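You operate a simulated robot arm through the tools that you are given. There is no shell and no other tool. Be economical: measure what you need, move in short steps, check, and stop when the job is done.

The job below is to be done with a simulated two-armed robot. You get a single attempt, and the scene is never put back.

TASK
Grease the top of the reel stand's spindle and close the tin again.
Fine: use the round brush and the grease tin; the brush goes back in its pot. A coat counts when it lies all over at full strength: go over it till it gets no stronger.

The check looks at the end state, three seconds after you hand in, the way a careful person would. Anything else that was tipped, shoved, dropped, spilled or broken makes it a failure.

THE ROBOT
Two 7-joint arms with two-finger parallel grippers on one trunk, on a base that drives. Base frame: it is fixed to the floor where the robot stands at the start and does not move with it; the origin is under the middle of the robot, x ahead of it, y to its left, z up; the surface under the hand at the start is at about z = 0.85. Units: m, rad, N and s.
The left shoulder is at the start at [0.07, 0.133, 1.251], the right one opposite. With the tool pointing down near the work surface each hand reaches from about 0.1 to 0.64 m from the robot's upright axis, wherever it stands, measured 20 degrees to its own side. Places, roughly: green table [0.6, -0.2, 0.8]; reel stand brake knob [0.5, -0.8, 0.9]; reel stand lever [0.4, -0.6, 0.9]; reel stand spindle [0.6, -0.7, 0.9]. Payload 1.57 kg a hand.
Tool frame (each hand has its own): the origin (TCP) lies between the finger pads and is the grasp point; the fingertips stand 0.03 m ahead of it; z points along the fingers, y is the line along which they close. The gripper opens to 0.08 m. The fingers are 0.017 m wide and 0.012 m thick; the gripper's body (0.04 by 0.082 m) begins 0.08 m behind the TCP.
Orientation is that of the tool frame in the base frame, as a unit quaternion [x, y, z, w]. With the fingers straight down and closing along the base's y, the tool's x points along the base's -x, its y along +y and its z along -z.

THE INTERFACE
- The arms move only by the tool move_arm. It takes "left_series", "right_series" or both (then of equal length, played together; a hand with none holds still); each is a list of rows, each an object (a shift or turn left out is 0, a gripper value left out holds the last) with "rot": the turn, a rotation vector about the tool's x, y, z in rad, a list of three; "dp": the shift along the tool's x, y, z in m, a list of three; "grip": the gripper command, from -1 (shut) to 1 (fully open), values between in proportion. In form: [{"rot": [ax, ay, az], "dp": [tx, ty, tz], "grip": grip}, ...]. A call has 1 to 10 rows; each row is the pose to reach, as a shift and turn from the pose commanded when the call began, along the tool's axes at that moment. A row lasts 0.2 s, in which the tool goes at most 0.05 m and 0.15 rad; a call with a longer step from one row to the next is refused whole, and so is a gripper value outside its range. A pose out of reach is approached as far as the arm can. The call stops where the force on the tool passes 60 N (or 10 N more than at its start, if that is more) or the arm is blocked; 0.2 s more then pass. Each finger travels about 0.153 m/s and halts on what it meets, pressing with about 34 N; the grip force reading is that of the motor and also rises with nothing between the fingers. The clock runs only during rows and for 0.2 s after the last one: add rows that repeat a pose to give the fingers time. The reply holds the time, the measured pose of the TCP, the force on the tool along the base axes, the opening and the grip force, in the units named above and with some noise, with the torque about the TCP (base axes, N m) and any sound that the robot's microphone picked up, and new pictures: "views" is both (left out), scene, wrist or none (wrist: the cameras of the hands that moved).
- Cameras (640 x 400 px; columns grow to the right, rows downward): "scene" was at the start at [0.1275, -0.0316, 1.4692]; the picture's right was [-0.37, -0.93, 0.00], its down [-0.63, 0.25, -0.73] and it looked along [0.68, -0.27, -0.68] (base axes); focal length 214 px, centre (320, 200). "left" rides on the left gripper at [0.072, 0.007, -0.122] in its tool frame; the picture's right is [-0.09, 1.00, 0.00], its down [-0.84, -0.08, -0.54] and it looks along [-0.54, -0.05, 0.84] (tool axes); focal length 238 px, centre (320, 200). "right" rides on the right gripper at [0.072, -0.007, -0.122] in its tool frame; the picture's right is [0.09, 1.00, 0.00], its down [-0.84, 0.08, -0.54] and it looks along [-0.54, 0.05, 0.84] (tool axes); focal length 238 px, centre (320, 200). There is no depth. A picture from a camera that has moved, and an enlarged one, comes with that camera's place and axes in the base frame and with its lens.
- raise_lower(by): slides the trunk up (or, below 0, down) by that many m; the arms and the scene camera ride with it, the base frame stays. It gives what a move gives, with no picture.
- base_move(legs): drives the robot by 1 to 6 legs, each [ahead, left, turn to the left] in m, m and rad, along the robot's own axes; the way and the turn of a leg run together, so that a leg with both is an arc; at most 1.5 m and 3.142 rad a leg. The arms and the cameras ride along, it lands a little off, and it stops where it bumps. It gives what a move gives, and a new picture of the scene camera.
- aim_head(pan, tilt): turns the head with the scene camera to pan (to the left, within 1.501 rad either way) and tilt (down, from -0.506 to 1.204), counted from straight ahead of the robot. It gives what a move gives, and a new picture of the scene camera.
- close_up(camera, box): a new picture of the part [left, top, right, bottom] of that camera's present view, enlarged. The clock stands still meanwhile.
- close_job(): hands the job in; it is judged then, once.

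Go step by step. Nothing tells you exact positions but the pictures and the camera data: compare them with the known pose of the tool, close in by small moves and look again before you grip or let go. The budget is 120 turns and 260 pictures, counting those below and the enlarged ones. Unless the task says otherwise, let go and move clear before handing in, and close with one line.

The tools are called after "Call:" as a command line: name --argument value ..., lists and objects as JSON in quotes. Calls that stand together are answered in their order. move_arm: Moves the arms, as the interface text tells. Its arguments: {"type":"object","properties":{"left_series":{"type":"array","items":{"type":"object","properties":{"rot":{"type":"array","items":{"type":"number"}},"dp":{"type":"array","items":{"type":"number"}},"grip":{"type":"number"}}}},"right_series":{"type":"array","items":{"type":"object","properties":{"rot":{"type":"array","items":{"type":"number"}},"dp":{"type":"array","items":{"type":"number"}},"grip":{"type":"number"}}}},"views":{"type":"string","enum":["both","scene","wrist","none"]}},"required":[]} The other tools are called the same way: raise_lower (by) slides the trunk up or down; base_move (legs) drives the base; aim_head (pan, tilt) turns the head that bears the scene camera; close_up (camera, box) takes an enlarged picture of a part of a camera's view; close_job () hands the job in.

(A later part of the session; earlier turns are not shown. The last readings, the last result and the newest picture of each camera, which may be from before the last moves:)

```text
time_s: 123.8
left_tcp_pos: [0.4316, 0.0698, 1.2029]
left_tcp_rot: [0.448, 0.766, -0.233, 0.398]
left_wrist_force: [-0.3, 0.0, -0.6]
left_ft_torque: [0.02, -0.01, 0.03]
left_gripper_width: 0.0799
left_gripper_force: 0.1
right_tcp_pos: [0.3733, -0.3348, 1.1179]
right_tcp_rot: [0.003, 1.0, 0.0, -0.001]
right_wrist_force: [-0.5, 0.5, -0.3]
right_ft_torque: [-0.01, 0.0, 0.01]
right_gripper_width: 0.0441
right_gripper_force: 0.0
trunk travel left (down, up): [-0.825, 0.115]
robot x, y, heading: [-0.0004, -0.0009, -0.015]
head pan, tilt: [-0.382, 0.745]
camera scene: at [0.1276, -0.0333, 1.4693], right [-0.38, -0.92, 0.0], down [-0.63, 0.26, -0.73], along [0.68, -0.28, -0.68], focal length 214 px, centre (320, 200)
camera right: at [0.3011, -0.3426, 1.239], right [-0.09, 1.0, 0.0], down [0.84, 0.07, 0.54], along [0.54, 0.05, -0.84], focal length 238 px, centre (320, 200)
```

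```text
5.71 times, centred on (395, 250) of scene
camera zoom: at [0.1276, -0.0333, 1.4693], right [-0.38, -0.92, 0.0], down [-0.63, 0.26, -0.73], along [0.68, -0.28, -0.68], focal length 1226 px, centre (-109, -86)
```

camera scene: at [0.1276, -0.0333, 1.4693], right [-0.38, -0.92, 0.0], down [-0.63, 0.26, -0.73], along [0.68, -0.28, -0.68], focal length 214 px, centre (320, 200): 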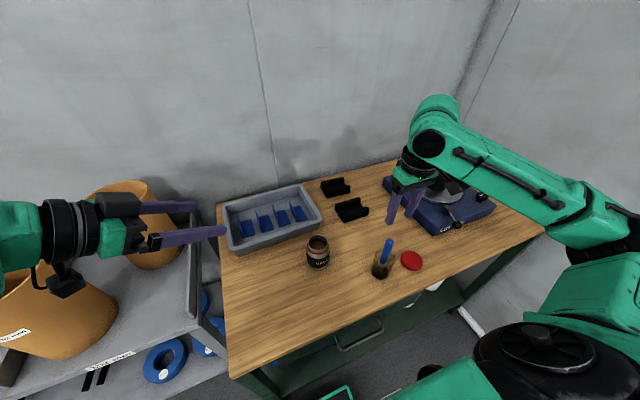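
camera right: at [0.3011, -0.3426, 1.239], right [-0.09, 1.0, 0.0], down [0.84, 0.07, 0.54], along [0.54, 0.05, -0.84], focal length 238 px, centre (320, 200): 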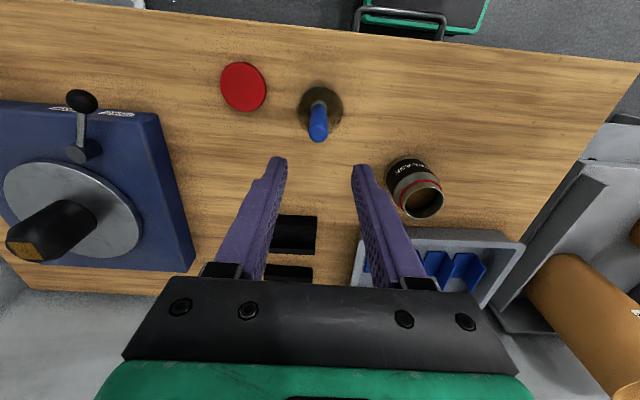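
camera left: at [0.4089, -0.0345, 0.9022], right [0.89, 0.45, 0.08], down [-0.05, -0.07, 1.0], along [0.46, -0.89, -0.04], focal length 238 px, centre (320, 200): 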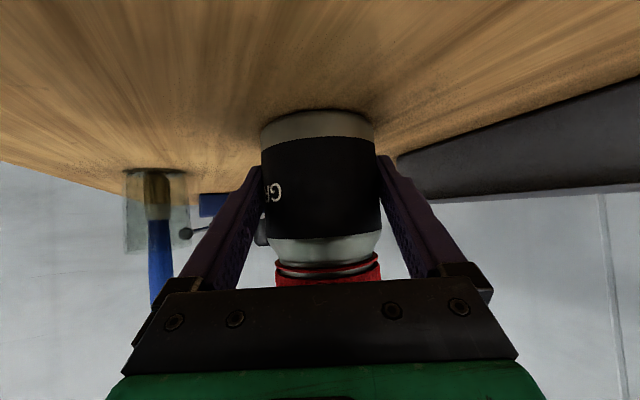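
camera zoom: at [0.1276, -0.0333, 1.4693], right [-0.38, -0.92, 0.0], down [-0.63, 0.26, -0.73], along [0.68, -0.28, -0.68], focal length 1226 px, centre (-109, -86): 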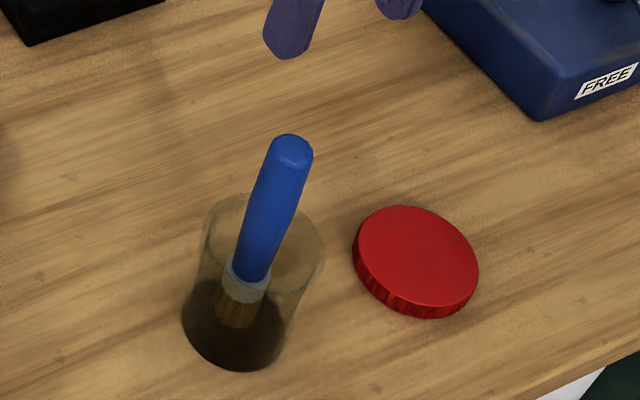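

The brush is home in its pot. Now for the lid: I'm moving above it at (0.361, -0.449) with the hand wound to the counter-clockwise side for screwing on.

Call:
move_arm --right_series '[{"dp": [0, 0, -0.03], "rot": [0, 0, -0.14]}, {"dp": [0.002, -0.02, -0.03], "rot": [0, 0, -0.28]}, {"dp": [0.004, -0.04, -0.03], "rot": [0, 0, -0.42]}, {"dp": [0.006, -0.06, -0.03], "rot": [0, 0, -0.56]}, {"dp": [0.008, -0.08, -0.03], "rot": [0, 0, -0.7]}, {"dp": [0.01, -0.1, -0.03], "rot": [0, 0, -0.84]}, {"dp": [0.012, -0.114, -0.03], "rot": [0, 0, -0.98]}, {"dp": [0.012, -0.114, -0.03], "rot": [0, 0, -1.12], "grip": 1}, {"dp": [0.012, -0.114, -0.03], "rot": [0, 0, -1.26], "grip": 1}, {"dp": [0.012, -0.114, -0.03], "rot": [0, 0, -1.4], "grip": 1}]' --views "none"

Call:
move_arm --right_series '[{"rot": [0, 0, -0.14]}, {"rot": [0, 0, -0.28]}, {"rot": [0, 0, -0.44]}, {"rot": [0, 0, -0.44], "dp": [0, 0, 0.05]}, {"rot": [0, 0, -0.44], "dp": [0, 0, 0.1]}, {"rot": [0, 0, -0.44], "dp": [0, 0, 0.15]}, {"rot": [0, 0, -0.44], "dp": [0, 0, 0.15]}]' --views "both"

Call:
close_up --camera "scene" --box '[370, 210, 460, 290]'

```text
time_s: 126.0
left_tcp_pos: [0.4322, 0.071, 1.2021]
left_tcp_rot: [0.448, 0.766, -0.233, 0.398]
left_wrist_force: [0.4, -0.2, 1.2]
left_ft_torque: [-0.01, 0.01, -0.02]
left_gripper_width: 0.08
left_gripper_force: 0.0
right_tcp_pos: [0.3567, -0.4513, 1.1465]
right_tcp_rot: [-0.643, 0.766, 0.0, 0.0]
right_wrist_force: [0.3, -0.1, 0.0]
right_ft_torque: [0.02, -0.02, -0.03]
right_gripper_width: 0.0801
right_gripper_force: 0.0
trunk travel left (down, up): [-0.825, 0.115]
robot x, y, heading: [0.0013, -0.0008, -0.008]
head pan, tilt: [-0.382, 0.745]
```

```text
refused: row 3 steps farther than a row can; nothing moved
```

```text
5.00 times, centred on (415, 250) of scene
camera zoom: at [0.1277, -0.0334, 1.4693], right [-0.38, -0.92, 0.0], down [-0.63, 0.26, -0.73], along [0.68, -0.28, -0.68], focal length 1072 px, centre (-155, -50)
```

zoom: 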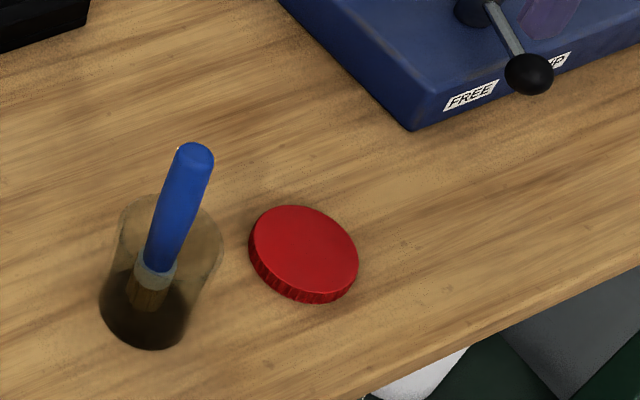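

Call:
move_arm --right_series '[{"rot": [0, 0, -0.14]}, {"rot": [0, 0, -0.28]}, {"rot": [0, 0, -0.42]}, {"rot": [0, 0, -0.44], "dp": [0, 0, 0.05]}, {"rot": [0, 0, -0.44], "dp": [0, 0, 0.1]}, {"rot": [0, 0, -0.44], "dp": [0, 0, 0.15]}, {"rot": [0, 0, -0.44], "dp": [0, 0, 0.18]}, {"rot": [0, 0, -0.44], "dp": [0, 0, 0.18]}]' --views "wrist"

Call:
close_up --camera "scene" --box '[370, 210, 460, 290]'

```text
time_s: 127.8
left_tcp_pos: [0.4303, 0.0706, 1.2028]
left_tcp_rot: [0.448, 0.766, -0.233, 0.398]
left_wrist_force: [-0.4, 0.8, -0.2]
left_ft_torque: [0.02, -0.03, 0.01]
left_gripper_width: 0.08
left_gripper_force: 0.0
right_tcp_pos: [0.3567, -0.4511, 0.966]
right_tcp_rot: [0.795, -0.607, 0.0, 0.0]
right_wrist_force: [0.3, -0.2, 0.0]
right_ft_torque: [-0.01, -0.06, 0.04]
right_gripper_width: 0.0803
right_gripper_force: 0.0
trunk travel left (down, up): [-0.825, 0.115]
robot x, y, heading: [0.0024, 0.003, -0.01]
head pan, tilt: [-0.382, 0.745]
camera right: at [0.3827, -0.5199, 1.0878], right [-0.94, -0.35, 0.0], down [-0.29, 0.79, 0.54], along [-0.19, 0.51, -0.84], focal length 238 px, centre (320, 200)
```

right: 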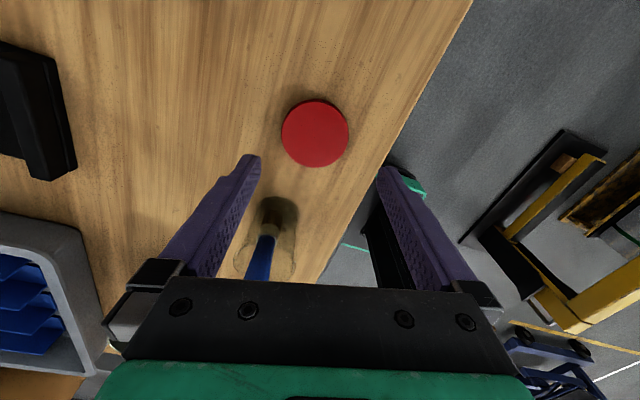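

```text
5.00 times, centred on (415, 250) of scene
camera zoom: at [0.1274, -0.0331, 1.4693], right [-0.38, -0.92, 0.0], down [-0.63, 0.26, -0.73], along [0.68, -0.28, -0.68], focal length 1072 px, centre (-155, -50)
```

zoom: 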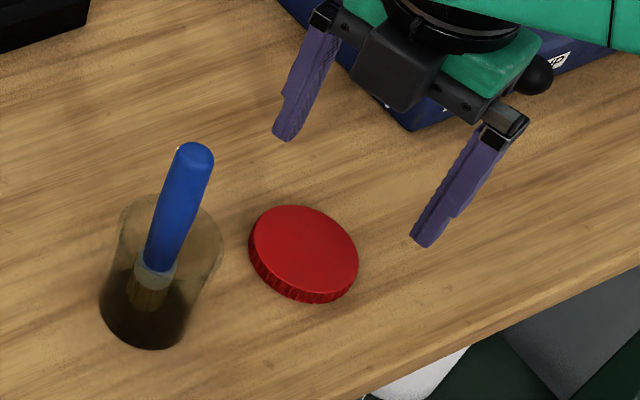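

The lid is about 5 mm off in tool −y. I'm correcting and descending around it.

Call:
move_arm --right_series '[{"dp": [0.003, -0.0045, 0.03]}, {"dp": [0.003, -0.0045, 0.06]}, {"dp": [0.003, -0.0045, 0.076]}, {"dp": [0.003, -0.0045, 0.082]}, {"dp": [0.003, -0.0045, 0.082]}]' --views "wrist"

Call:
close_up --camera "scene" --box '[380, 220, 450, 285]'

```text
time_s: 129.0
left_tcp_pos: [0.4327, 0.0704, 1.2017]
left_tcp_rot: [0.448, 0.765, -0.234, 0.398]
left_wrist_force: [-0.4, 0.6, 0.1]
left_ft_torque: [0.01, 0.0, -0.01]
left_gripper_width: 0.0797
left_gripper_force: 0.1
right_tcp_pos: [0.3646, -0.4543, 0.8851]
right_tcp_rot: [0.794, -0.608, 0.0, 0.0]
right_wrist_force: [-0.3, -0.8, -0.2]
right_ft_torque: [0.05, 0.02, 0.02]
right_gripper_width: 0.0799
right_gripper_force: 0.0
trunk travel left (down, up): [-0.825, 0.115]
robot x, y, heading: [0.0037, -0.0012, -0.008]
head pan, tilt: [-0.382, 0.745]
camera right: at [0.3888, -0.5226, 1.0063], right [-0.94, -0.35, 0.0], down [-0.29, 0.79, 0.54], along [-0.19, 0.51, -0.84], focal length 238 px, centre (320, 200)
```

right: 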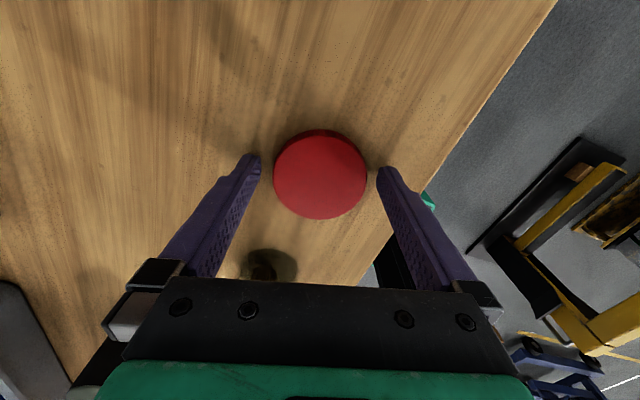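

```text
6.15 times, centred on (415, 252) of scene
camera zoom: at [0.1277, -0.0333, 1.4693], right [-0.38, -0.92, 0.0], down [-0.63, 0.26, -0.73], along [0.68, -0.28, -0.68], focal length 1320 px, centre (-265, -123)
```

zoom: 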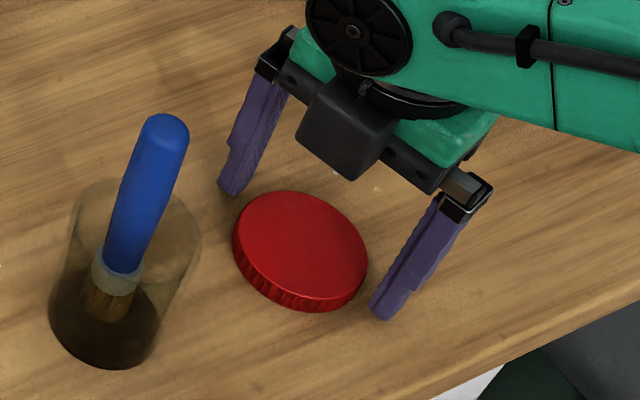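

Good. I'm gripping the lid and lifting.

Call:
move_arm --right_series '[{"dp": [0.002, 0, 0]}, {"dp": [0.002, 0, 0], "grip": 0.4}, {"dp": [0.002, 0, 0], "grip": 0.4}, {"dp": [0.002, 0, 0], "grip": 0.4}, {"dp": [0.002, 0, -0.03]}, {"dp": [0.002, 0, -0.075]}, {"dp": [0.002, 0, -0.12]}, {"dp": [0.002, 0, -0.16]}, {"dp": [0.002, 0, -0.2]}, {"dp": [0.002, 0, -0.2]}]' --views "both"

```text
time_s: 131.2
left_tcp_pos: [0.4307, 0.0699, 1.2028]
left_tcp_rot: [0.447, 0.766, -0.233, 0.399]
left_wrist_force: [0.3, -0.5, -0.2]
left_ft_torque: [-0.02, 0.0, -0.03]
left_gripper_width: 0.0801
left_gripper_force: 0.1
right_tcp_pos: [0.3616, -0.4547, 1.083]
right_tcp_rot: [0.794, -0.608, 0.0, 0.001]
right_wrist_force: [-0.7, -0.1, -0.4]
right_ft_torque: [0.0, 0.0, 0.0]
right_gripper_width: 0.0616
right_gripper_force: 34.0
trunk travel left (down, up): [-0.825, 0.115]
robot x, y, heading: [0.001, -0.0007, -0.013]
head pan, tilt: [-0.382, 0.745]
camera scene: at [0.1279, -0.0336, 1.4692], right [-0.38, -0.92, 0.0], down [-0.63, 0.26, -0.73], along [0.68, -0.28, -0.68], focal length 214 px, centre (320, 200)
camera right: at [0.388, -0.5237, 1.2048], right [-0.94, -0.35, 0.0], down [-0.29, 0.79, 0.54], along [-0.19, 0.51, -0.84], focal length 238 px, centre (320, 200)
```

scene: 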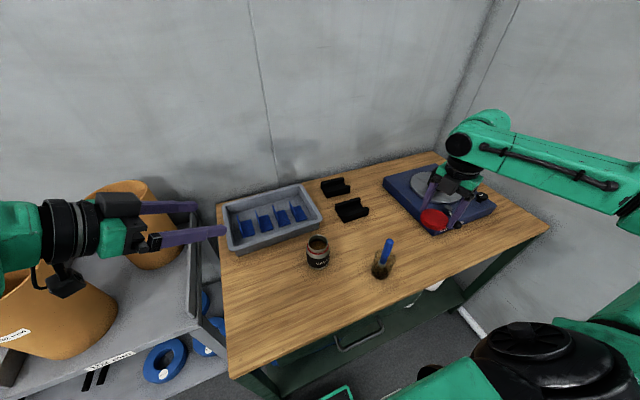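
right: 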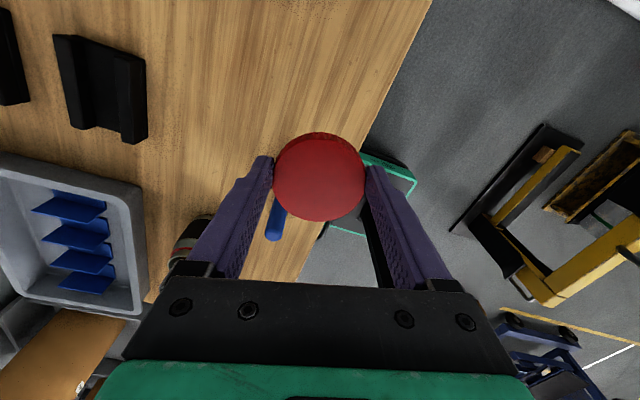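

The lid is held. Now I'm bringing the left hand back to the pre-approach position for holding the tin.

Call:
move_arm --left_series '[{"dp": [0.0184, -0.0112, 0.0338]}, {"dp": [0.0367, -0.0225, 0.0676]}, {"dp": [0.0551, -0.0337, 0.1014]}, {"dp": [0.0735, -0.0449, 0.1351]}, {"dp": [0.0919, -0.0561, 0.1689]}, {"dp": [0.1102, -0.0674, 0.2027]}, {"dp": [0.1286, -0.0786, 0.2365]}, {"dp": [0.1286, -0.0786, 0.2365]}]' --views "wrist"

Call:
close_up --camera "scene" --box '[250, 200, 370, 280]'

```text
time_s: 133.0
left_tcp_pos: [0.4252, -0.0727, 0.9605]
left_tcp_rot: [0.448, 0.766, -0.233, 0.398]
left_wrist_force: [0.9, -0.4, 1.0]
left_ft_torque: [-0.03, 0.02, 0.0]
left_gripper_width: 0.08
left_gripper_force: 0.0
right_tcp_pos: [0.3609, -0.4542, 1.0834]
right_tcp_rot: [0.794, -0.607, 0.0, 0.001]
right_wrist_force: [0.0, 0.5, 0.0]
right_ft_torque: [0.01, 0.01, 0.03]
right_gripper_width: 0.0618
right_gripper_force: 33.7
trunk travel left (down, up): [-0.825, 0.115]
robot x, y, heading: [-0.0006, -0.0015, -0.016]
head pan, tilt: [-0.382, 0.745]
camera left: at [0.3619, 0.0535, 0.9713], right [0.89, 0.44, 0.08], down [-0.05, -0.07, 1.0], along [0.45, -0.89, -0.04], focal length 238 px, centre (320, 200)
```

left: 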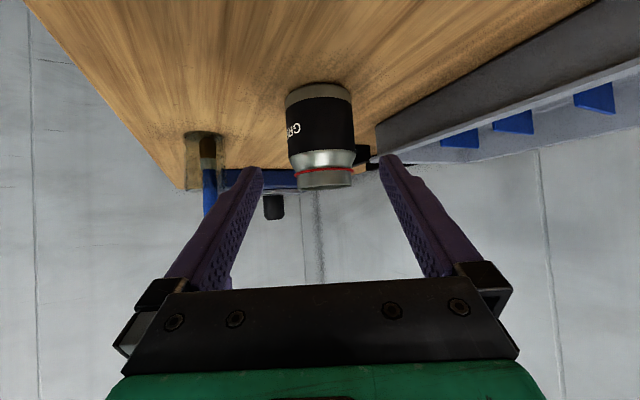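

```text
5.00 times, centred on (310, 240) of scene
camera zoom: at [0.1276, -0.033, 1.4693], right [-0.38, -0.92, 0.0], down [-0.63, 0.26, -0.73], along [0.68, -0.28, -0.68], focal length 1072 px, centre (370, 0)
```

zoom: 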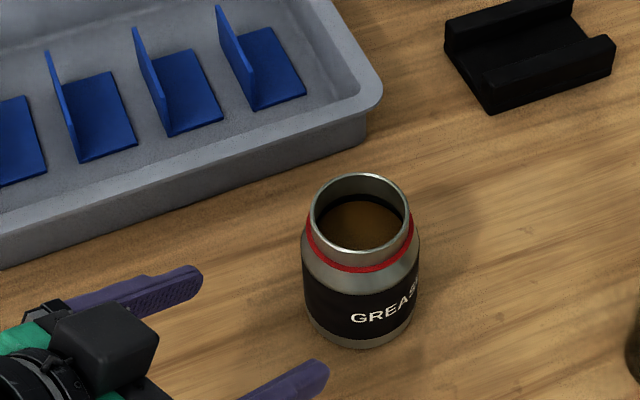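

The tin is within about 1.5 mm of centre laterally. I'm advancing.

Call:
move_arm --left_series '[{"dp": [0, 0.0015, 0.03]}, {"dp": [0, 0.0015, 0.06]}, {"dp": [0, 0.0015, 0.08]}, {"dp": [0, 0.0015, 0.08]}]' --views "wrist"

```text
time_s: 134.0
left_tcp_pos: [0.4574, -0.129, 0.9167]
left_tcp_rot: [0.447, 0.766, -0.233, 0.399]
left_wrist_force: [-0.2, 0.0, 0.4]
left_ft_torque: [-0.04, -0.01, 0.01]
left_gripper_width: 0.0798
left_gripper_force: 0.0
right_tcp_pos: [0.3612, -0.4542, 1.083]
right_tcp_rot: [0.795, -0.607, 0.001, 0.001]
right_wrist_force: [0.5, 0.4, 0.5]
right_ft_torque: [0.0, 0.0, -0.03]
right_gripper_width: 0.0615
right_gripper_force: 33.8
trunk travel left (down, up): [-0.825, 0.115]
robot x, y, heading: [0.0035, 0.0004, -0.01]
head pan, tilt: [-0.382, 0.745]
camera left: at [0.3944, -0.004, 0.927], right [0.89, 0.44, 0.08], down [-0.05, -0.07, 1.0], along [0.45, -0.89, -0.04], focal length 238 px, centre (320, 200)
```

left: 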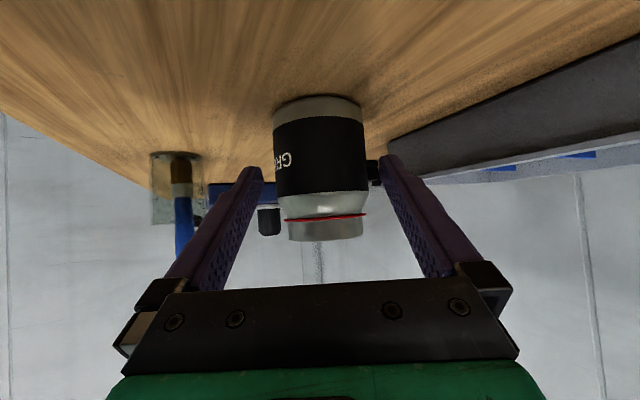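

Centred as before. I'm advancing the rest and gripping the body.

Call:
move_arm --left_series '[{"dp": [0, 0, 0.015]}, {"dp": [0, 0, 0.03]}, {"dp": [0, 0, 0.043]}, {"dp": [0, 0, 0.043]}, {"dp": [0, 0, 0.043], "grip": 0.6}, {"dp": [0, 0, 0.043], "grip": 0.6}, {"dp": [0, 0, 0.043], "grip": 0.6}]' --views "wrist"

Call:
close_up --camera "scene" --box '[250, 200, 370, 280]'

```text
time_s: 135.6
left_tcp_pos: [0.4731, -0.1592, 0.891]
left_tcp_rot: [0.447, 0.766, -0.233, 0.399]
left_wrist_force: [0.3, -1.5, 0.0]
left_ft_torque: [0.02, -0.1, -0.01]
left_gripper_width: 0.0687
left_gripper_force: 33.9
right_tcp_pos: [0.3617, -0.4555, 1.0827]
right_tcp_rot: [0.795, -0.607, 0.0, 0.0]
right_wrist_force: [0.6, 1.0, 0.1]
right_ft_torque: [0.02, 0.03, -0.01]
right_gripper_width: 0.0618
right_gripper_force: 33.8
trunk travel left (down, up): [-0.825, 0.115]
robot x, y, heading: [0.0, -0.0034, -0.011]
head pan, tilt: [-0.382, 0.745]
camera left: at [0.4106, -0.0341, 0.9019], right [0.89, 0.44, 0.08], down [-0.05, -0.07, 1.0], along [0.45, -0.89, -0.04], focal length 238 px, centre (320, 200)
```

left: 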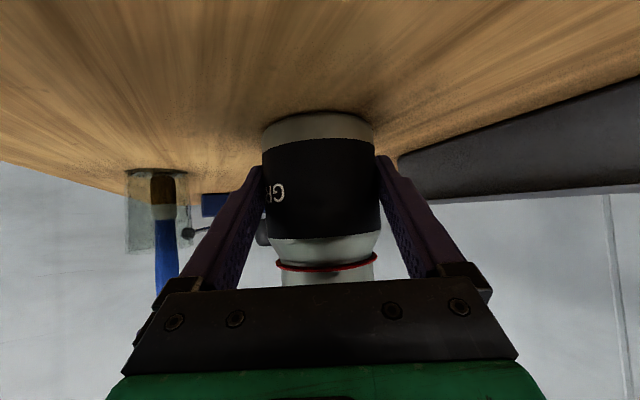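

```text
5.00 times, centred on (310, 240) of scene
camera zoom: at [0.128, -0.0337, 1.4692], right [-0.38, -0.92, 0.0], down [-0.63, 0.26, -0.73], along [0.68, -0.28, -0.68], focal length 1072 px, centre (370, 0)
```

zoom: 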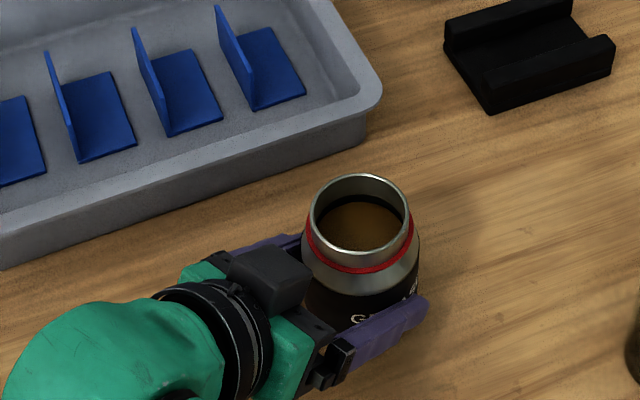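

The tin is held at the same pose as when the lid came off. I'm carrying the lid to above the tin at (0.4777, -0.172).

Call:
move_arm --right_series '[{"dp": [0, 0, -0.03]}, {"dp": [-0.035, -0.0267, -0.03]}, {"dp": [-0.07, -0.0533, -0.03]}, {"dp": [-0.105, -0.08, -0.03]}, {"dp": [-0.14, -0.107, -0.03]}, {"dp": [-0.175, -0.1335, -0.03]}, {"dp": [-0.21, -0.16, -0.03]}, {"dp": [-0.243, -0.1868, -0.03]}, {"dp": [-0.243, -0.1868, 0.0]}, {"dp": [-0.243, -0.1868, 0.0]}]' --views "both"

Call:
close_up --camera "scene" --box '[260, 180, 370, 280]'

```text
time_s: 137.8
left_tcp_pos: [0.4734, -0.1596, 0.891]
left_tcp_rot: [0.446, 0.767, -0.232, 0.399]
left_wrist_force: [-0.9, 0.0, 0.3]
left_ft_torque: [0.0, -0.03, -0.01]
left_gripper_width: 0.0687
left_gripper_force: 34.0
right_tcp_pos: [0.4828, -0.1706, 1.0844]
right_tcp_rot: [0.794, -0.608, 0.0, 0.001]
right_wrist_force: [-0.2, 0.0, 0.1]
right_ft_torque: [0.03, 0.02, -0.01]
right_gripper_width: 0.0619
right_gripper_force: 34.4
trunk travel left (down, up): [-0.825, 0.115]
robot x, y, heading: [0.0037, -0.0032, -0.01]
head pan, tilt: [-0.382, 0.745]
camera scene: at [0.1279, -0.0333, 1.4692], right [-0.38, -0.92, 0.0], down [-0.63, 0.26, -0.73], along [0.68, -0.28, -0.68], focal length 214 px, centre (320, 200)
camera right: at [0.5079, -0.2391, 1.2062], right [-0.94, -0.35, 0.0], down [-0.29, 0.79, 0.54], along [-0.19, 0.51, -0.84], focal length 238 px, centre (320, 200)
```

scene: 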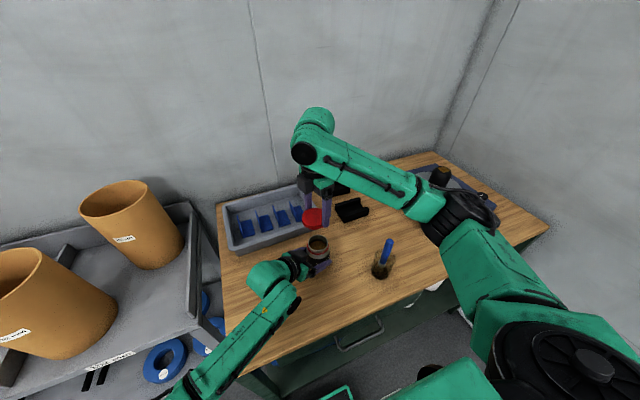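
right: 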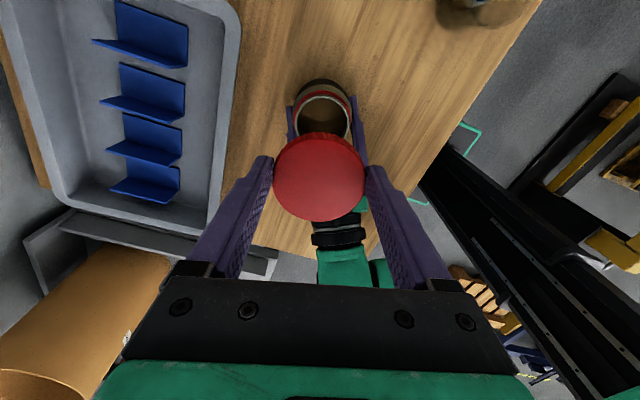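

```text
4.00 times, centred on (315, 230) of scene
camera zoom: at [0.1279, -0.0333, 1.4692], right [-0.38, -0.92, 0.0], down [-0.63, 0.26, -0.73], along [0.68, -0.28, -0.68], focal length 858 px, centre (340, 80)
```

zoom: 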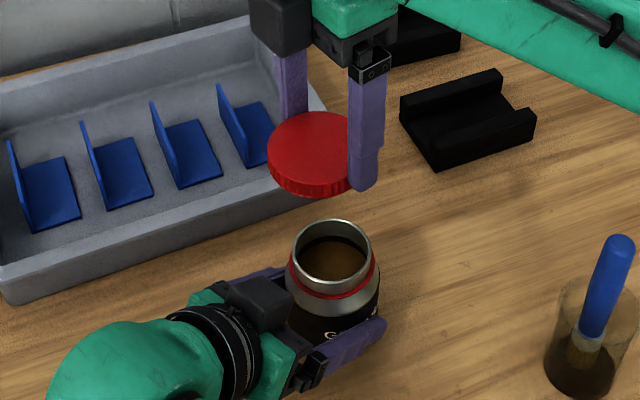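

I'm shifting 5 mm in tool y to match the removal position and lowering close to the rim.

Call:
move_arm --right_series '[{"dp": [0, 0.005, 0]}, {"dp": [0, 0.005, 0.04]}, {"dp": [0, 0.005, 0.08]}, {"dp": [0, 0.005, 0.095]}, {"dp": [0, 0.005, 0.095]}]' --views "wrist"

Call:
close_up --camera "scene" --box '[280, 200, 360, 270]'

Call:
close_up --camera "left" --box '[220, 200, 420, 400]'

```text
time_s: 139.0
left_tcp_pos: [0.4735, -0.1589, 0.8912]
left_tcp_rot: [0.447, 0.766, -0.232, 0.399]
left_wrist_force: [-0.7, -0.1, 0.1]
left_ft_torque: [0.04, -0.03, 0.02]
left_gripper_width: 0.0692
left_gripper_force: 34.2
right_tcp_pos: [0.4752, -0.1736, 0.9903]
right_tcp_rot: [0.794, -0.607, 0.001, 0.0]
right_wrist_force: [-0.2, 0.1, -0.4]
right_ft_torque: [0.0, -0.02, -0.03]
right_gripper_width: 0.0617
right_gripper_force: 33.7
trunk travel left (down, up): [-0.825, 0.115]
robot x, y, heading: [0.0028, -0.0015, -0.015]
head pan, tilt: [-0.382, 0.745]
camera right: at [0.5016, -0.2414, 1.1113], right [-0.94, -0.35, 0.0], down [-0.29, 0.79, 0.54], along [-0.19, 0.51, -0.84], focal length 238 px, centre (320, 200)
```

right: 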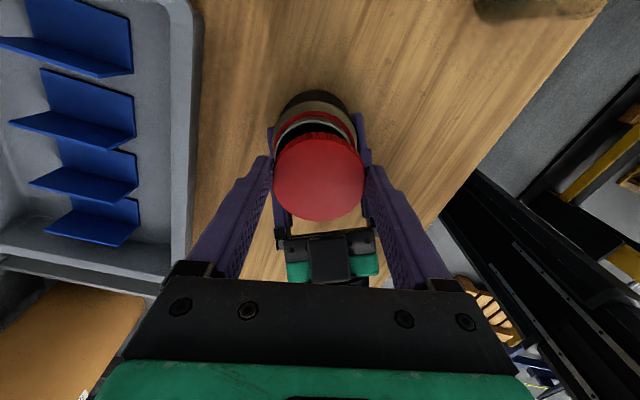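

```text
5.71 times, centred on (320, 235) of scene
camera zoom: at [0.1276, -0.0333, 1.4693], right [-0.38, -0.92, 0.0], down [-0.63, 0.26, -0.73], along [0.68, -0.28, -0.68], focal length 1226 px, centre (320, 0)
```

zoom: 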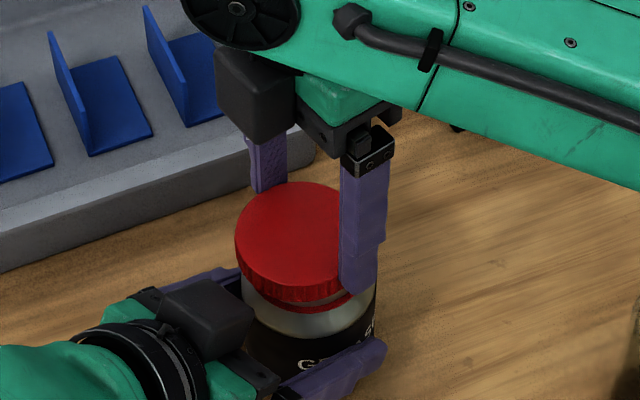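

```text
2.00 times, centred on (320, 300) of left
camera zoom: at [0.4103, -0.0338, 0.9019], right [0.89, 0.44, 0.08], down [-0.05, -0.07, 1.0], along [0.45, -0.89, -0.04], focal length 477 px, centre (320, 0)
```

zoom: 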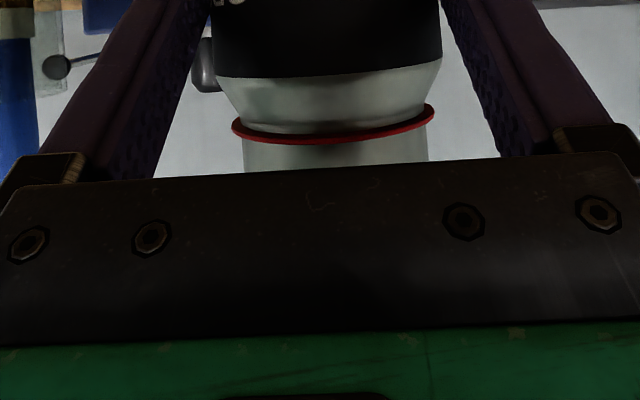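

I want a more precise check of lid-vs-neck concentricity before engaging.

Call:
close_up --camera "right" --box '[250, 80, 390, 230]'

Call:
close_up --camera "scene" --box '[300, 220, 340, 260]'

```text
2.67 times, centred on (320, 155) of right
camera zoom: at [0.5016, -0.2414, 1.1113], right [-0.94, -0.35, 0.0], down [-0.29, 0.79, 0.54], along [-0.19, 0.51, -0.84], focal length 636 px, centre (320, 320)
```

zoom: 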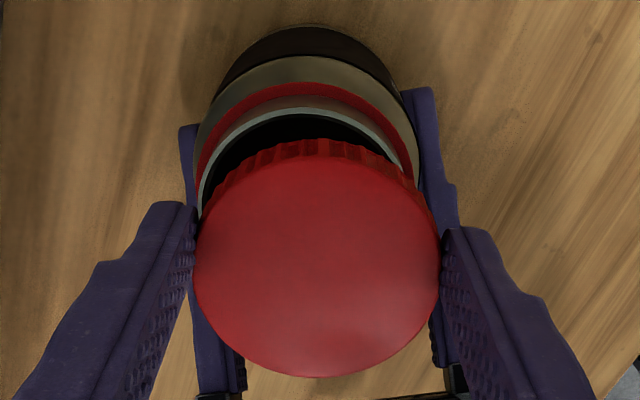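

```text
10.00 times, centred on (320, 240) of scene
camera zoom: at [0.1276, -0.0333, 1.4693], right [-0.38, -0.92, 0.0], down [-0.63, 0.26, -0.73], along [0.68, -0.28, -0.68], focal length 2145 px, centre (320, -200)
```

zoom: 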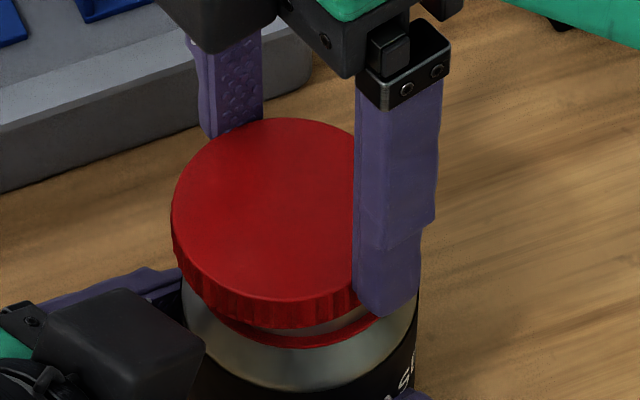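

The lid sits about 6.5 mm off the finger centre (tool −x), so it must shift about (+7, −3) mm in the tool frame to be concentric with the neck. I'll do that, then recheck before resting it on the neck to re-grip.

Call:
move_arm --right_series '[{"dp": [0.0034, -0.0014, 0]}, {"dp": [0.0068, -0.0028, 0.004]}, {"dp": [0.0068, -0.0028, 0.006]}]' --views "none"

Call:
close_up --camera "right" --box '[250, 80, 390, 230]'

Call:
close_up --camera "scene" --box '[300, 220, 340, 260]'

```text
time_s: 139.8
left_tcp_pos: [0.4726, -0.1604, 0.8909]
left_tcp_rot: [0.447, 0.766, -0.232, 0.399]
left_wrist_force: [-0.6, 1.2, 0.0]
left_ft_torque: [0.03, 0.0, -0.01]
left_gripper_width: 0.0688
left_gripper_force: 34.4
right_tcp_pos: [0.4801, -0.1786, 0.9837]
right_tcp_rot: [0.795, -0.607, -0.001, 0.0]
right_wrist_force: [-0.2, 0.3, -0.2]
right_ft_torque: [0.0, -0.01, 0.01]
right_gripper_width: 0.0616
right_gripper_force: 33.3
trunk travel left (down, up): [-0.825, 0.115]
robot x, y, heading: [0.0005, -0.0044, -0.013]
head pan, tilt: [-0.382, 0.745]
```

```text
2.67 times, centred on (320, 155) of right
camera zoom: at [0.5058, -0.2472, 1.1052], right [-0.94, -0.35, 0.0], down [-0.29, 0.79, 0.54], along [-0.19, 0.51, -0.84], focal length 636 px, centre (320, 320)
```

zoom: 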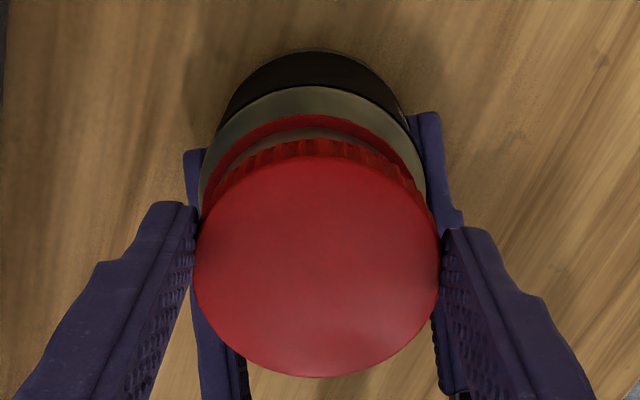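

```text
10.00 times, centred on (320, 240) of scene
camera zoom: at [0.1277, -0.0333, 1.4693], right [-0.38, -0.92, 0.0], down [-0.63, 0.26, -0.73], along [0.68, -0.28, -0.68], focal length 2145 px, centre (320, -200)
```

zoom: 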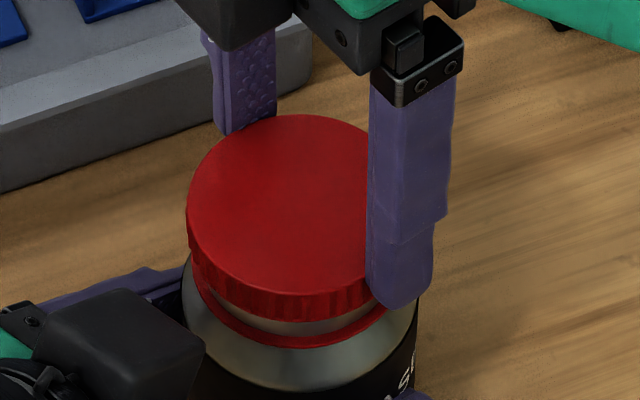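

Lid and tin are now concentric in both views. I'm lowering gently onto the neck.

Call:
move_arm --right_series '[{"dp": [0, 0, 0.003]}, {"dp": [0, 0, 0.006]}, {"dp": [0, 0, 0.008]}, {"dp": [0, 0, 0.01]}]' --views "none"

Call:
close_up --camera "scene" --box '[300, 220, 340, 260]'

Call:
close_up --camera "left" --box '[220, 200, 420, 320]'

```text
time_s: 140.8
left_tcp_pos: [0.4729, -0.1581, 0.8925]
left_tcp_rot: [0.446, 0.767, -0.231, 0.399]
left_wrist_force: [22.2, -7.8, -13.6]
left_ft_torque: [-0.27, 0.94, 0.17]
left_gripper_width: 0.0688
left_gripper_force: 34.2
right_tcp_pos: [0.4798, -0.1785, 0.9773]
right_tcp_rot: [0.794, -0.608, 0.003, -0.004]
right_wrist_force: [-11.7, 1.4, 47.3]
right_ft_torque: [0.73, -1.01, -0.05]
right_gripper_width: 0.0617
right_gripper_force: 33.7
trunk travel left (down, up): [-0.825, 0.115]
robot x, y, heading: [0.0045, -0.0005, -0.012]
head pan, tilt: [-0.382, 0.745]
```

```text
10.00 times, centred on (320, 240) of scene
camera zoom: at [0.1251, -0.0337, 1.4698], right [-0.38, -0.92, 0.0], down [-0.63, 0.26, -0.74], along [0.68, -0.28, -0.68], focal length 2145 px, centre (320, -200)
```

zoom: 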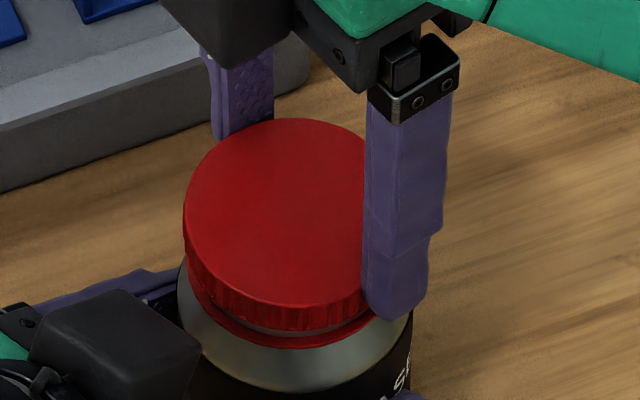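

```text
3.20 times, centred on (320, 260) of left
camera zoom: at [0.4093, -0.033, 0.9024], right [0.89, 0.45, 0.08], down [-0.05, -0.07, 1.0], along [0.45, -0.89, -0.04], focal length 763 px, centre (320, 8)
```

zoom: 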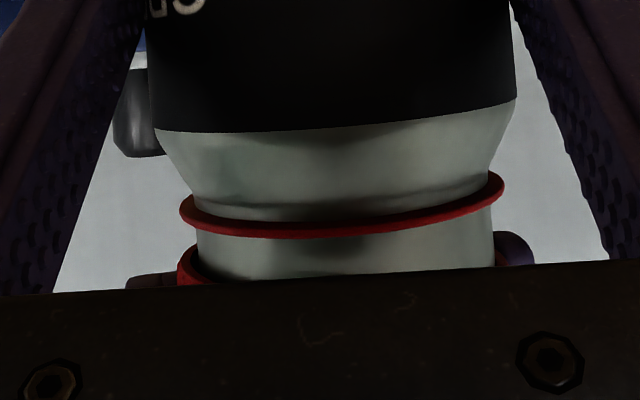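

The lid rests on the neck at about thread-start height (some 4 mm above closed). I'm relaxing, releasing, and recentring the hand on the lid.

Call:
move_arm --right_series '[{"dp": [0, 0, -0.003]}, {"dp": [0, 0, -0.003], "grip": 1}, {"dp": [0, 0, -0.003], "grip": 1}, {"dp": [-0.0065, 0, -0.003], "grip": 1}, {"dp": [-0.0065, 0, -0.003], "grip": 1}]' --views "wrist"

Call:
close_up --camera "scene" --box '[300, 220, 340, 260]'

Call:
close_up --camera "right" --box '[250, 80, 390, 230]'

```text
time_s: 142.0
left_tcp_pos: [0.4731, -0.1601, 0.8907]
left_tcp_rot: [0.447, 0.766, -0.233, 0.399]
left_wrist_force: [-0.4, -0.4, -0.2]
left_ft_torque: [0.06, -0.03, 0.01]
left_gripper_width: 0.0687
left_gripper_force: 33.9
right_tcp_pos: [0.4774, -0.1722, 0.9776]
right_tcp_rot: [0.794, -0.608, 0.0, 0.0]
right_wrist_force: [-0.4, 0.3, 2.0]
right_ft_torque: [0.01, 0.02, -0.01]
right_gripper_width: 0.0799
right_gripper_force: 0.1
trunk travel left (down, up): [-0.825, 0.115]
robot x, y, heading: [-0.0013, 0.0013, -0.011]
head pan, tilt: [-0.382, 0.745]
camera right: at [0.5036, -0.2409, 1.0984], right [-0.94, -0.35, 0.0], down [-0.29, 0.79, 0.54], along [-0.19, 0.51, -0.84], focal length 238 px, centre (320, 200)
```

right: 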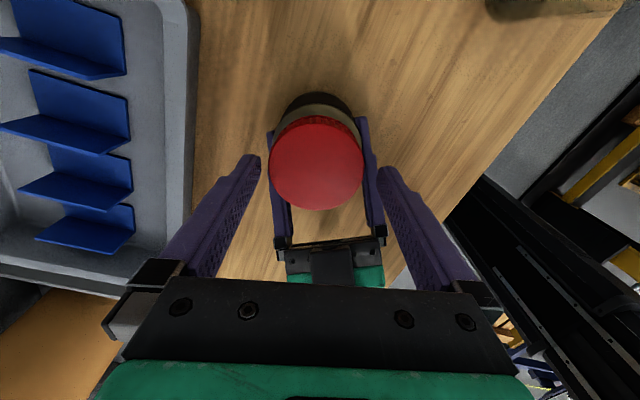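

```text
10.00 times, centred on (320, 240) of scene
camera zoom: at [0.1276, -0.0335, 1.4693], right [-0.38, -0.92, 0.0], down [-0.63, 0.26, -0.73], along [0.68, -0.28, -0.68], focal length 2145 px, centre (320, -200)
```

zoom: 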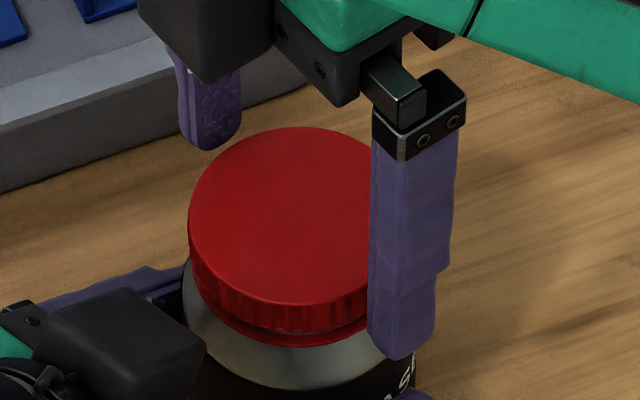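

```text
2.67 times, centred on (320, 155) of right
camera zoom: at [0.5036, -0.2409, 1.0984], right [-0.94, -0.35, 0.0], down [-0.29, 0.79, 0.54], along [-0.19, 0.51, -0.84], focal length 636 px, centre (320, 320)
```

zoom: 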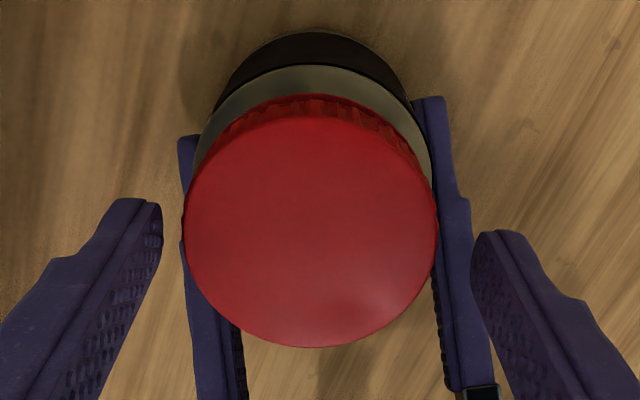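

The lid sits flat on the neck. I'm fine-centring, lowering to grip it properly, and starting clockwise.

Call:
move_arm --right_series '[{"dp": [0.003, -0.0024, 0]}, {"dp": [0.003, -0.0024, 0.014]}, {"dp": [0.003, -0.0024, 0.014], "grip": 0.4}, {"dp": [0.003, -0.0024, 0.014], "grip": 0.4}, {"dp": [0.003, -0.0024, 0.014], "grip": 0.4}]' --views "none"

Call:
close_up --camera "right" --box '[250, 80, 390, 230]'

```text
time_s: 143.2
left_tcp_pos: [0.4721, -0.1604, 0.8902]
left_tcp_rot: [0.447, 0.766, -0.233, 0.399]
left_wrist_force: [0.0, -2.1, -0.1]
left_ft_torque: [0.04, -0.09, -0.01]
left_gripper_width: 0.0692
left_gripper_force: 34.1
right_tcp_pos: [0.4796, -0.1741, 0.963]
right_tcp_rot: [0.794, -0.608, 0.0, 0.0]
right_wrist_force: [-1.2, 0.3, 1.0]
right_ft_torque: [-0.01, 0.04, 0.01]
right_gripper_width: 0.0619
right_gripper_force: 33.9
trunk travel left (down, up): [-0.825, 0.115]
robot x, y, heading: [0.0032, -0.0012, -0.014]
head pan, tilt: [-0.382, 0.745]
```

```text
2.67 times, centred on (320, 155) of right
camera zoom: at [0.5068, -0.2431, 1.0853], right [-0.94, -0.35, 0.0], down [-0.29, 0.79, 0.54], along [-0.19, 0.51, -0.84], focal length 636 px, centre (320, 320)
```

zoom: 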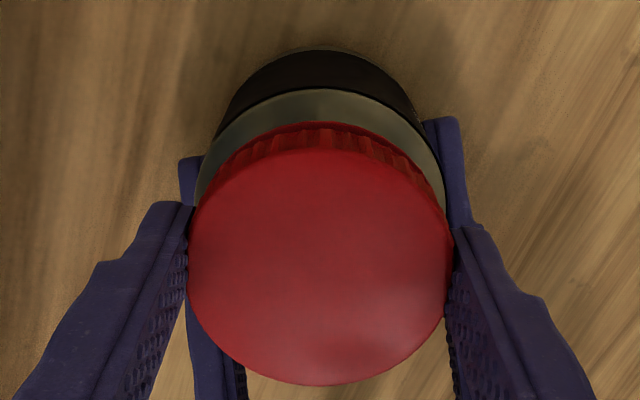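

Good grip with negligible side force. Turning clockwise now with slight downward follow.

Call:
move_arm --right_series '[{"dp": [0, 0, 0.001], "rot": [0, 0, 0.14]}, {"dp": [0, 0, 0.001], "rot": [0, 0, 0.28]}, {"dp": [0, 0, 0.001], "rot": [0, 0, 0.42]}, {"dp": [0, 0, 0.001], "rot": [0, 0, 0.56]}, {"dp": [0, 0, 0.0015], "rot": [0, 0, 0.7]}, {"dp": [0, 0, 0.0015], "rot": [0, 0, 0.84]}, {"dp": [0, 0, 0.0015], "rot": [0, 0, 0.98]}]' --views "none"

Call:
move_arm --right_series '[{"rot": [0, 0, 0.14]}, {"dp": [0, 0, 0.0005], "rot": [0, 0, 0.28]}, {"dp": [0, 0, 0.0005], "rot": [0, 0, 0.42]}, {"dp": [0, 0, 0.001], "rot": [0, 0, 0.56]}, {"dp": [0, 0, 0.001], "rot": [0, 0, 0.7]}, {"dp": [0, 0, 0.001], "rot": [0, 0, 0.84]}, {"dp": [0, 0, 0.001], "rot": [0, 0, 0.98]}]' --views "none"

Call:
close_up --camera "left" --box '[220, 100, 420, 300]'

Call:
close_up --camera "scene" --box '[280, 210, 350, 270]'

```text
time_s: 144.8
left_tcp_pos: [0.473, -0.1586, 0.892]
left_tcp_rot: [0.447, 0.766, -0.231, 0.399]
left_wrist_force: [31.5, -15.1, -14.5]
left_ft_torque: [0.33, 0.66, 0.22]
left_gripper_width: 0.0688
left_gripper_force: 33.9
right_tcp_pos: [0.4792, -0.1738, 0.9622]
right_tcp_rot: [-0.416, 0.91, 0.0, 0.001]
right_wrist_force: [-27.3, 9.9, 32.8]
right_ft_torque: [0.36, 0.74, 0.05]
right_gripper_width: 0.0617
right_gripper_force: 33.9
trunk travel left (down, up): [-0.825, 0.115]
robot x, y, heading: [-0.0007, -0.0001, -0.012]
head pan, tilt: [-0.382, 0.745]
```

```text
time_s: 146.4
left_tcp_pos: [0.4729, -0.1587, 0.8924]
left_tcp_rot: [0.448, 0.765, -0.234, 0.399]
left_wrist_force: [22.6, -5.1, -3.3]
left_ft_torque: [0.4, 0.23, -0.03]
left_gripper_width: 0.0689
left_gripper_force: 34.0
right_tcp_pos: [0.4782, -0.1719, 0.9604]
right_tcp_rot: [0.063, 0.998, 0.0, -0.001]
right_wrist_force: [-19.2, 10.4, 17.7]
right_ft_torque: [0.4, 0.69, 0.42]
right_gripper_width: 0.062
right_gripper_force: 33.8
trunk travel left (down, up): [-0.825, 0.115]
robot x, y, heading: [-0.0002, -0.0006, -0.008]
head pan, tilt: [-0.382, 0.745]
```

```text
2.00 times, centred on (320, 200) of left
camera zoom: at [0.4097, -0.0325, 0.9026], right [0.89, 0.44, 0.08], down [-0.05, -0.07, 1.0], along [0.45, -0.89, -0.04], focal length 477 px, centre (320, 200)
```

zoom: 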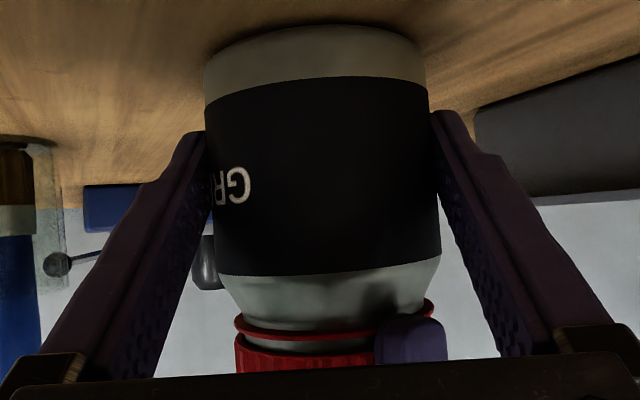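

```text
6.67 times, centred on (315, 240) of scene
camera zoom: at [0.1266, -0.0307, 1.4693], right [-0.38, -0.92, 0.0], down [-0.63, 0.26, -0.74], along [0.68, -0.28, -0.68], focal length 1430 px, centre (353, -67)
```

zoom: 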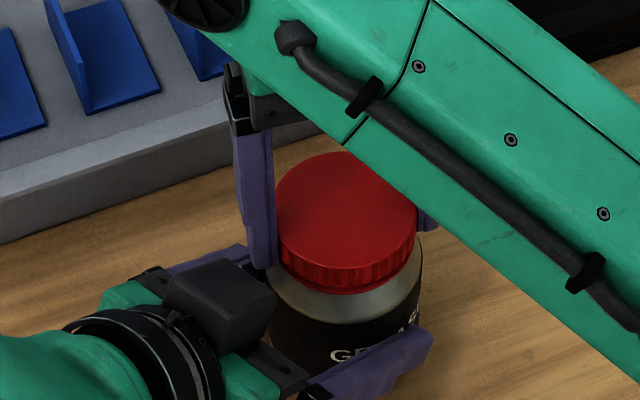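

The lid is going on flat and the body isn't turning. I'm releasing and winding back for another bite.

Call:
move_arm --right_series '[{"dp": [0, 0, -0.001], "grip": 1}, {"grip": 1}, {"rot": [0, 0, -0.14]}, {"rot": [0, 0, -0.28]}, {"rot": [0, 0, -0.42]}, {"rot": [0, 0, -0.56]}, {"rot": [0, 0, -0.7]}, {"rot": [0, 0, -0.84]}, {"rot": [0, 0, -0.98]}, {"rot": [0, 0, -1.12]}]' --views "none"

Call:
move_arm --right_series '[{"rot": [0, 0, -0.14]}, {"rot": [0, 0, -0.28]}, {"rot": [0, 0, -0.42]}, {"rot": [0, 0, -0.56]}, {"rot": [0, 0, -0.7]}, {"rot": [0, 0, -0.84]}, {"rot": [0, 0, -0.84]}]' --views "none"

Call:
close_up --camera "right" --box '[250, 80, 390, 230]'

Call:
close_up --camera "left" --box '[220, 100, 420, 300]'

```text
time_s: 148.6
left_tcp_pos: [0.4716, -0.1605, 0.892]
left_tcp_rot: [0.448, 0.765, -0.233, 0.4]
left_wrist_force: [-1.3, -4.0, 8.4]
left_ft_torque: [-0.49, -0.22, -0.11]
left_gripper_width: 0.0685
left_gripper_force: 33.7
right_tcp_pos: [0.4817, -0.1749, 0.9604]
right_tcp_rot: [-0.478, 0.878, 0.0, 0.0]
right_wrist_force: [0.7, 0.6, -0.3]
right_ft_torque: [0.0, 0.04, -0.01]
right_gripper_width: 0.0802
right_gripper_force: 0.0
trunk travel left (down, up): [-0.825, 0.115]
robot x, y, heading: [0.0006, 0.0027, -0.011]
head pan, tilt: [-0.382, 0.745]
```

```text
time_s: 150.2
left_tcp_pos: [0.4714, -0.1597, 0.8924]
left_tcp_rot: [0.447, 0.765, -0.233, 0.4]
left_wrist_force: [0.0, -4.7, 10.4]
left_ft_torque: [-0.58, -0.35, -0.1]
left_gripper_width: 0.0688
left_gripper_force: 34.1
right_tcp_pos: [0.481, -0.1739, 0.9601]
right_tcp_rot: [0.795, -0.607, 0.0, -0.001]
right_wrist_force: [0.6, 0.3, 0.1]
right_ft_torque: [0.01, -0.03, 0.01]
right_gripper_width: 0.0798
right_gripper_force: 0.1
trunk travel left (down, up): [-0.825, 0.115]
robot x, y, heading: [-0.0003, -0.0031, -0.01]
head pan, tilt: [-0.382, 0.745]
```

```text
2.67 times, centred on (320, 155) of right
camera zoom: at [0.5057, -0.2435, 1.082], right [-0.94, -0.35, 0.0], down [-0.3, 0.79, 0.54], along [-0.19, 0.51, -0.84], focal length 636 px, centre (320, 320)
```

zoom: 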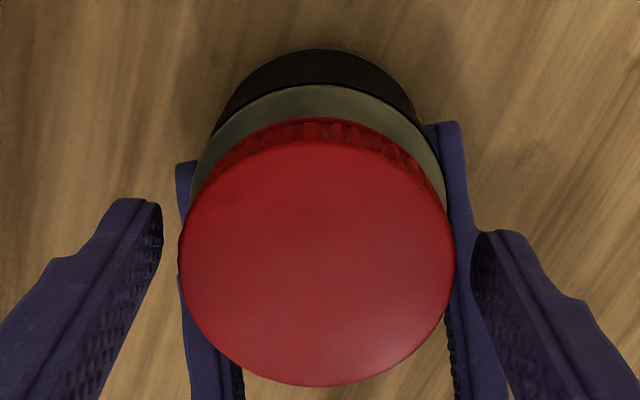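

```text
2.00 times, centred on (320, 200) of left
camera zoom: at [0.4094, -0.0342, 0.9028], right [0.89, 0.44, 0.08], down [-0.05, -0.07, 1.0], along [0.45, -0.89, -0.04], focal length 477 px, centre (320, 200)
```

zoom: 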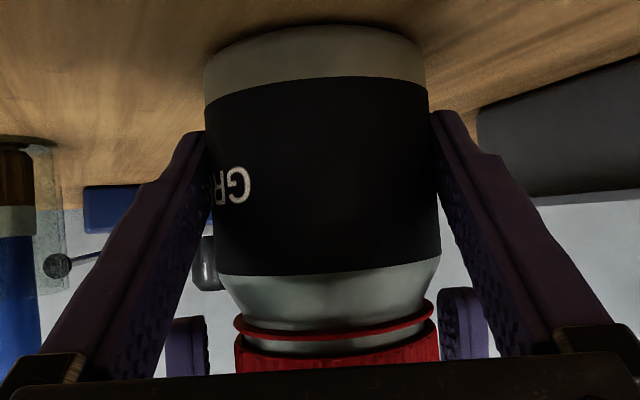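

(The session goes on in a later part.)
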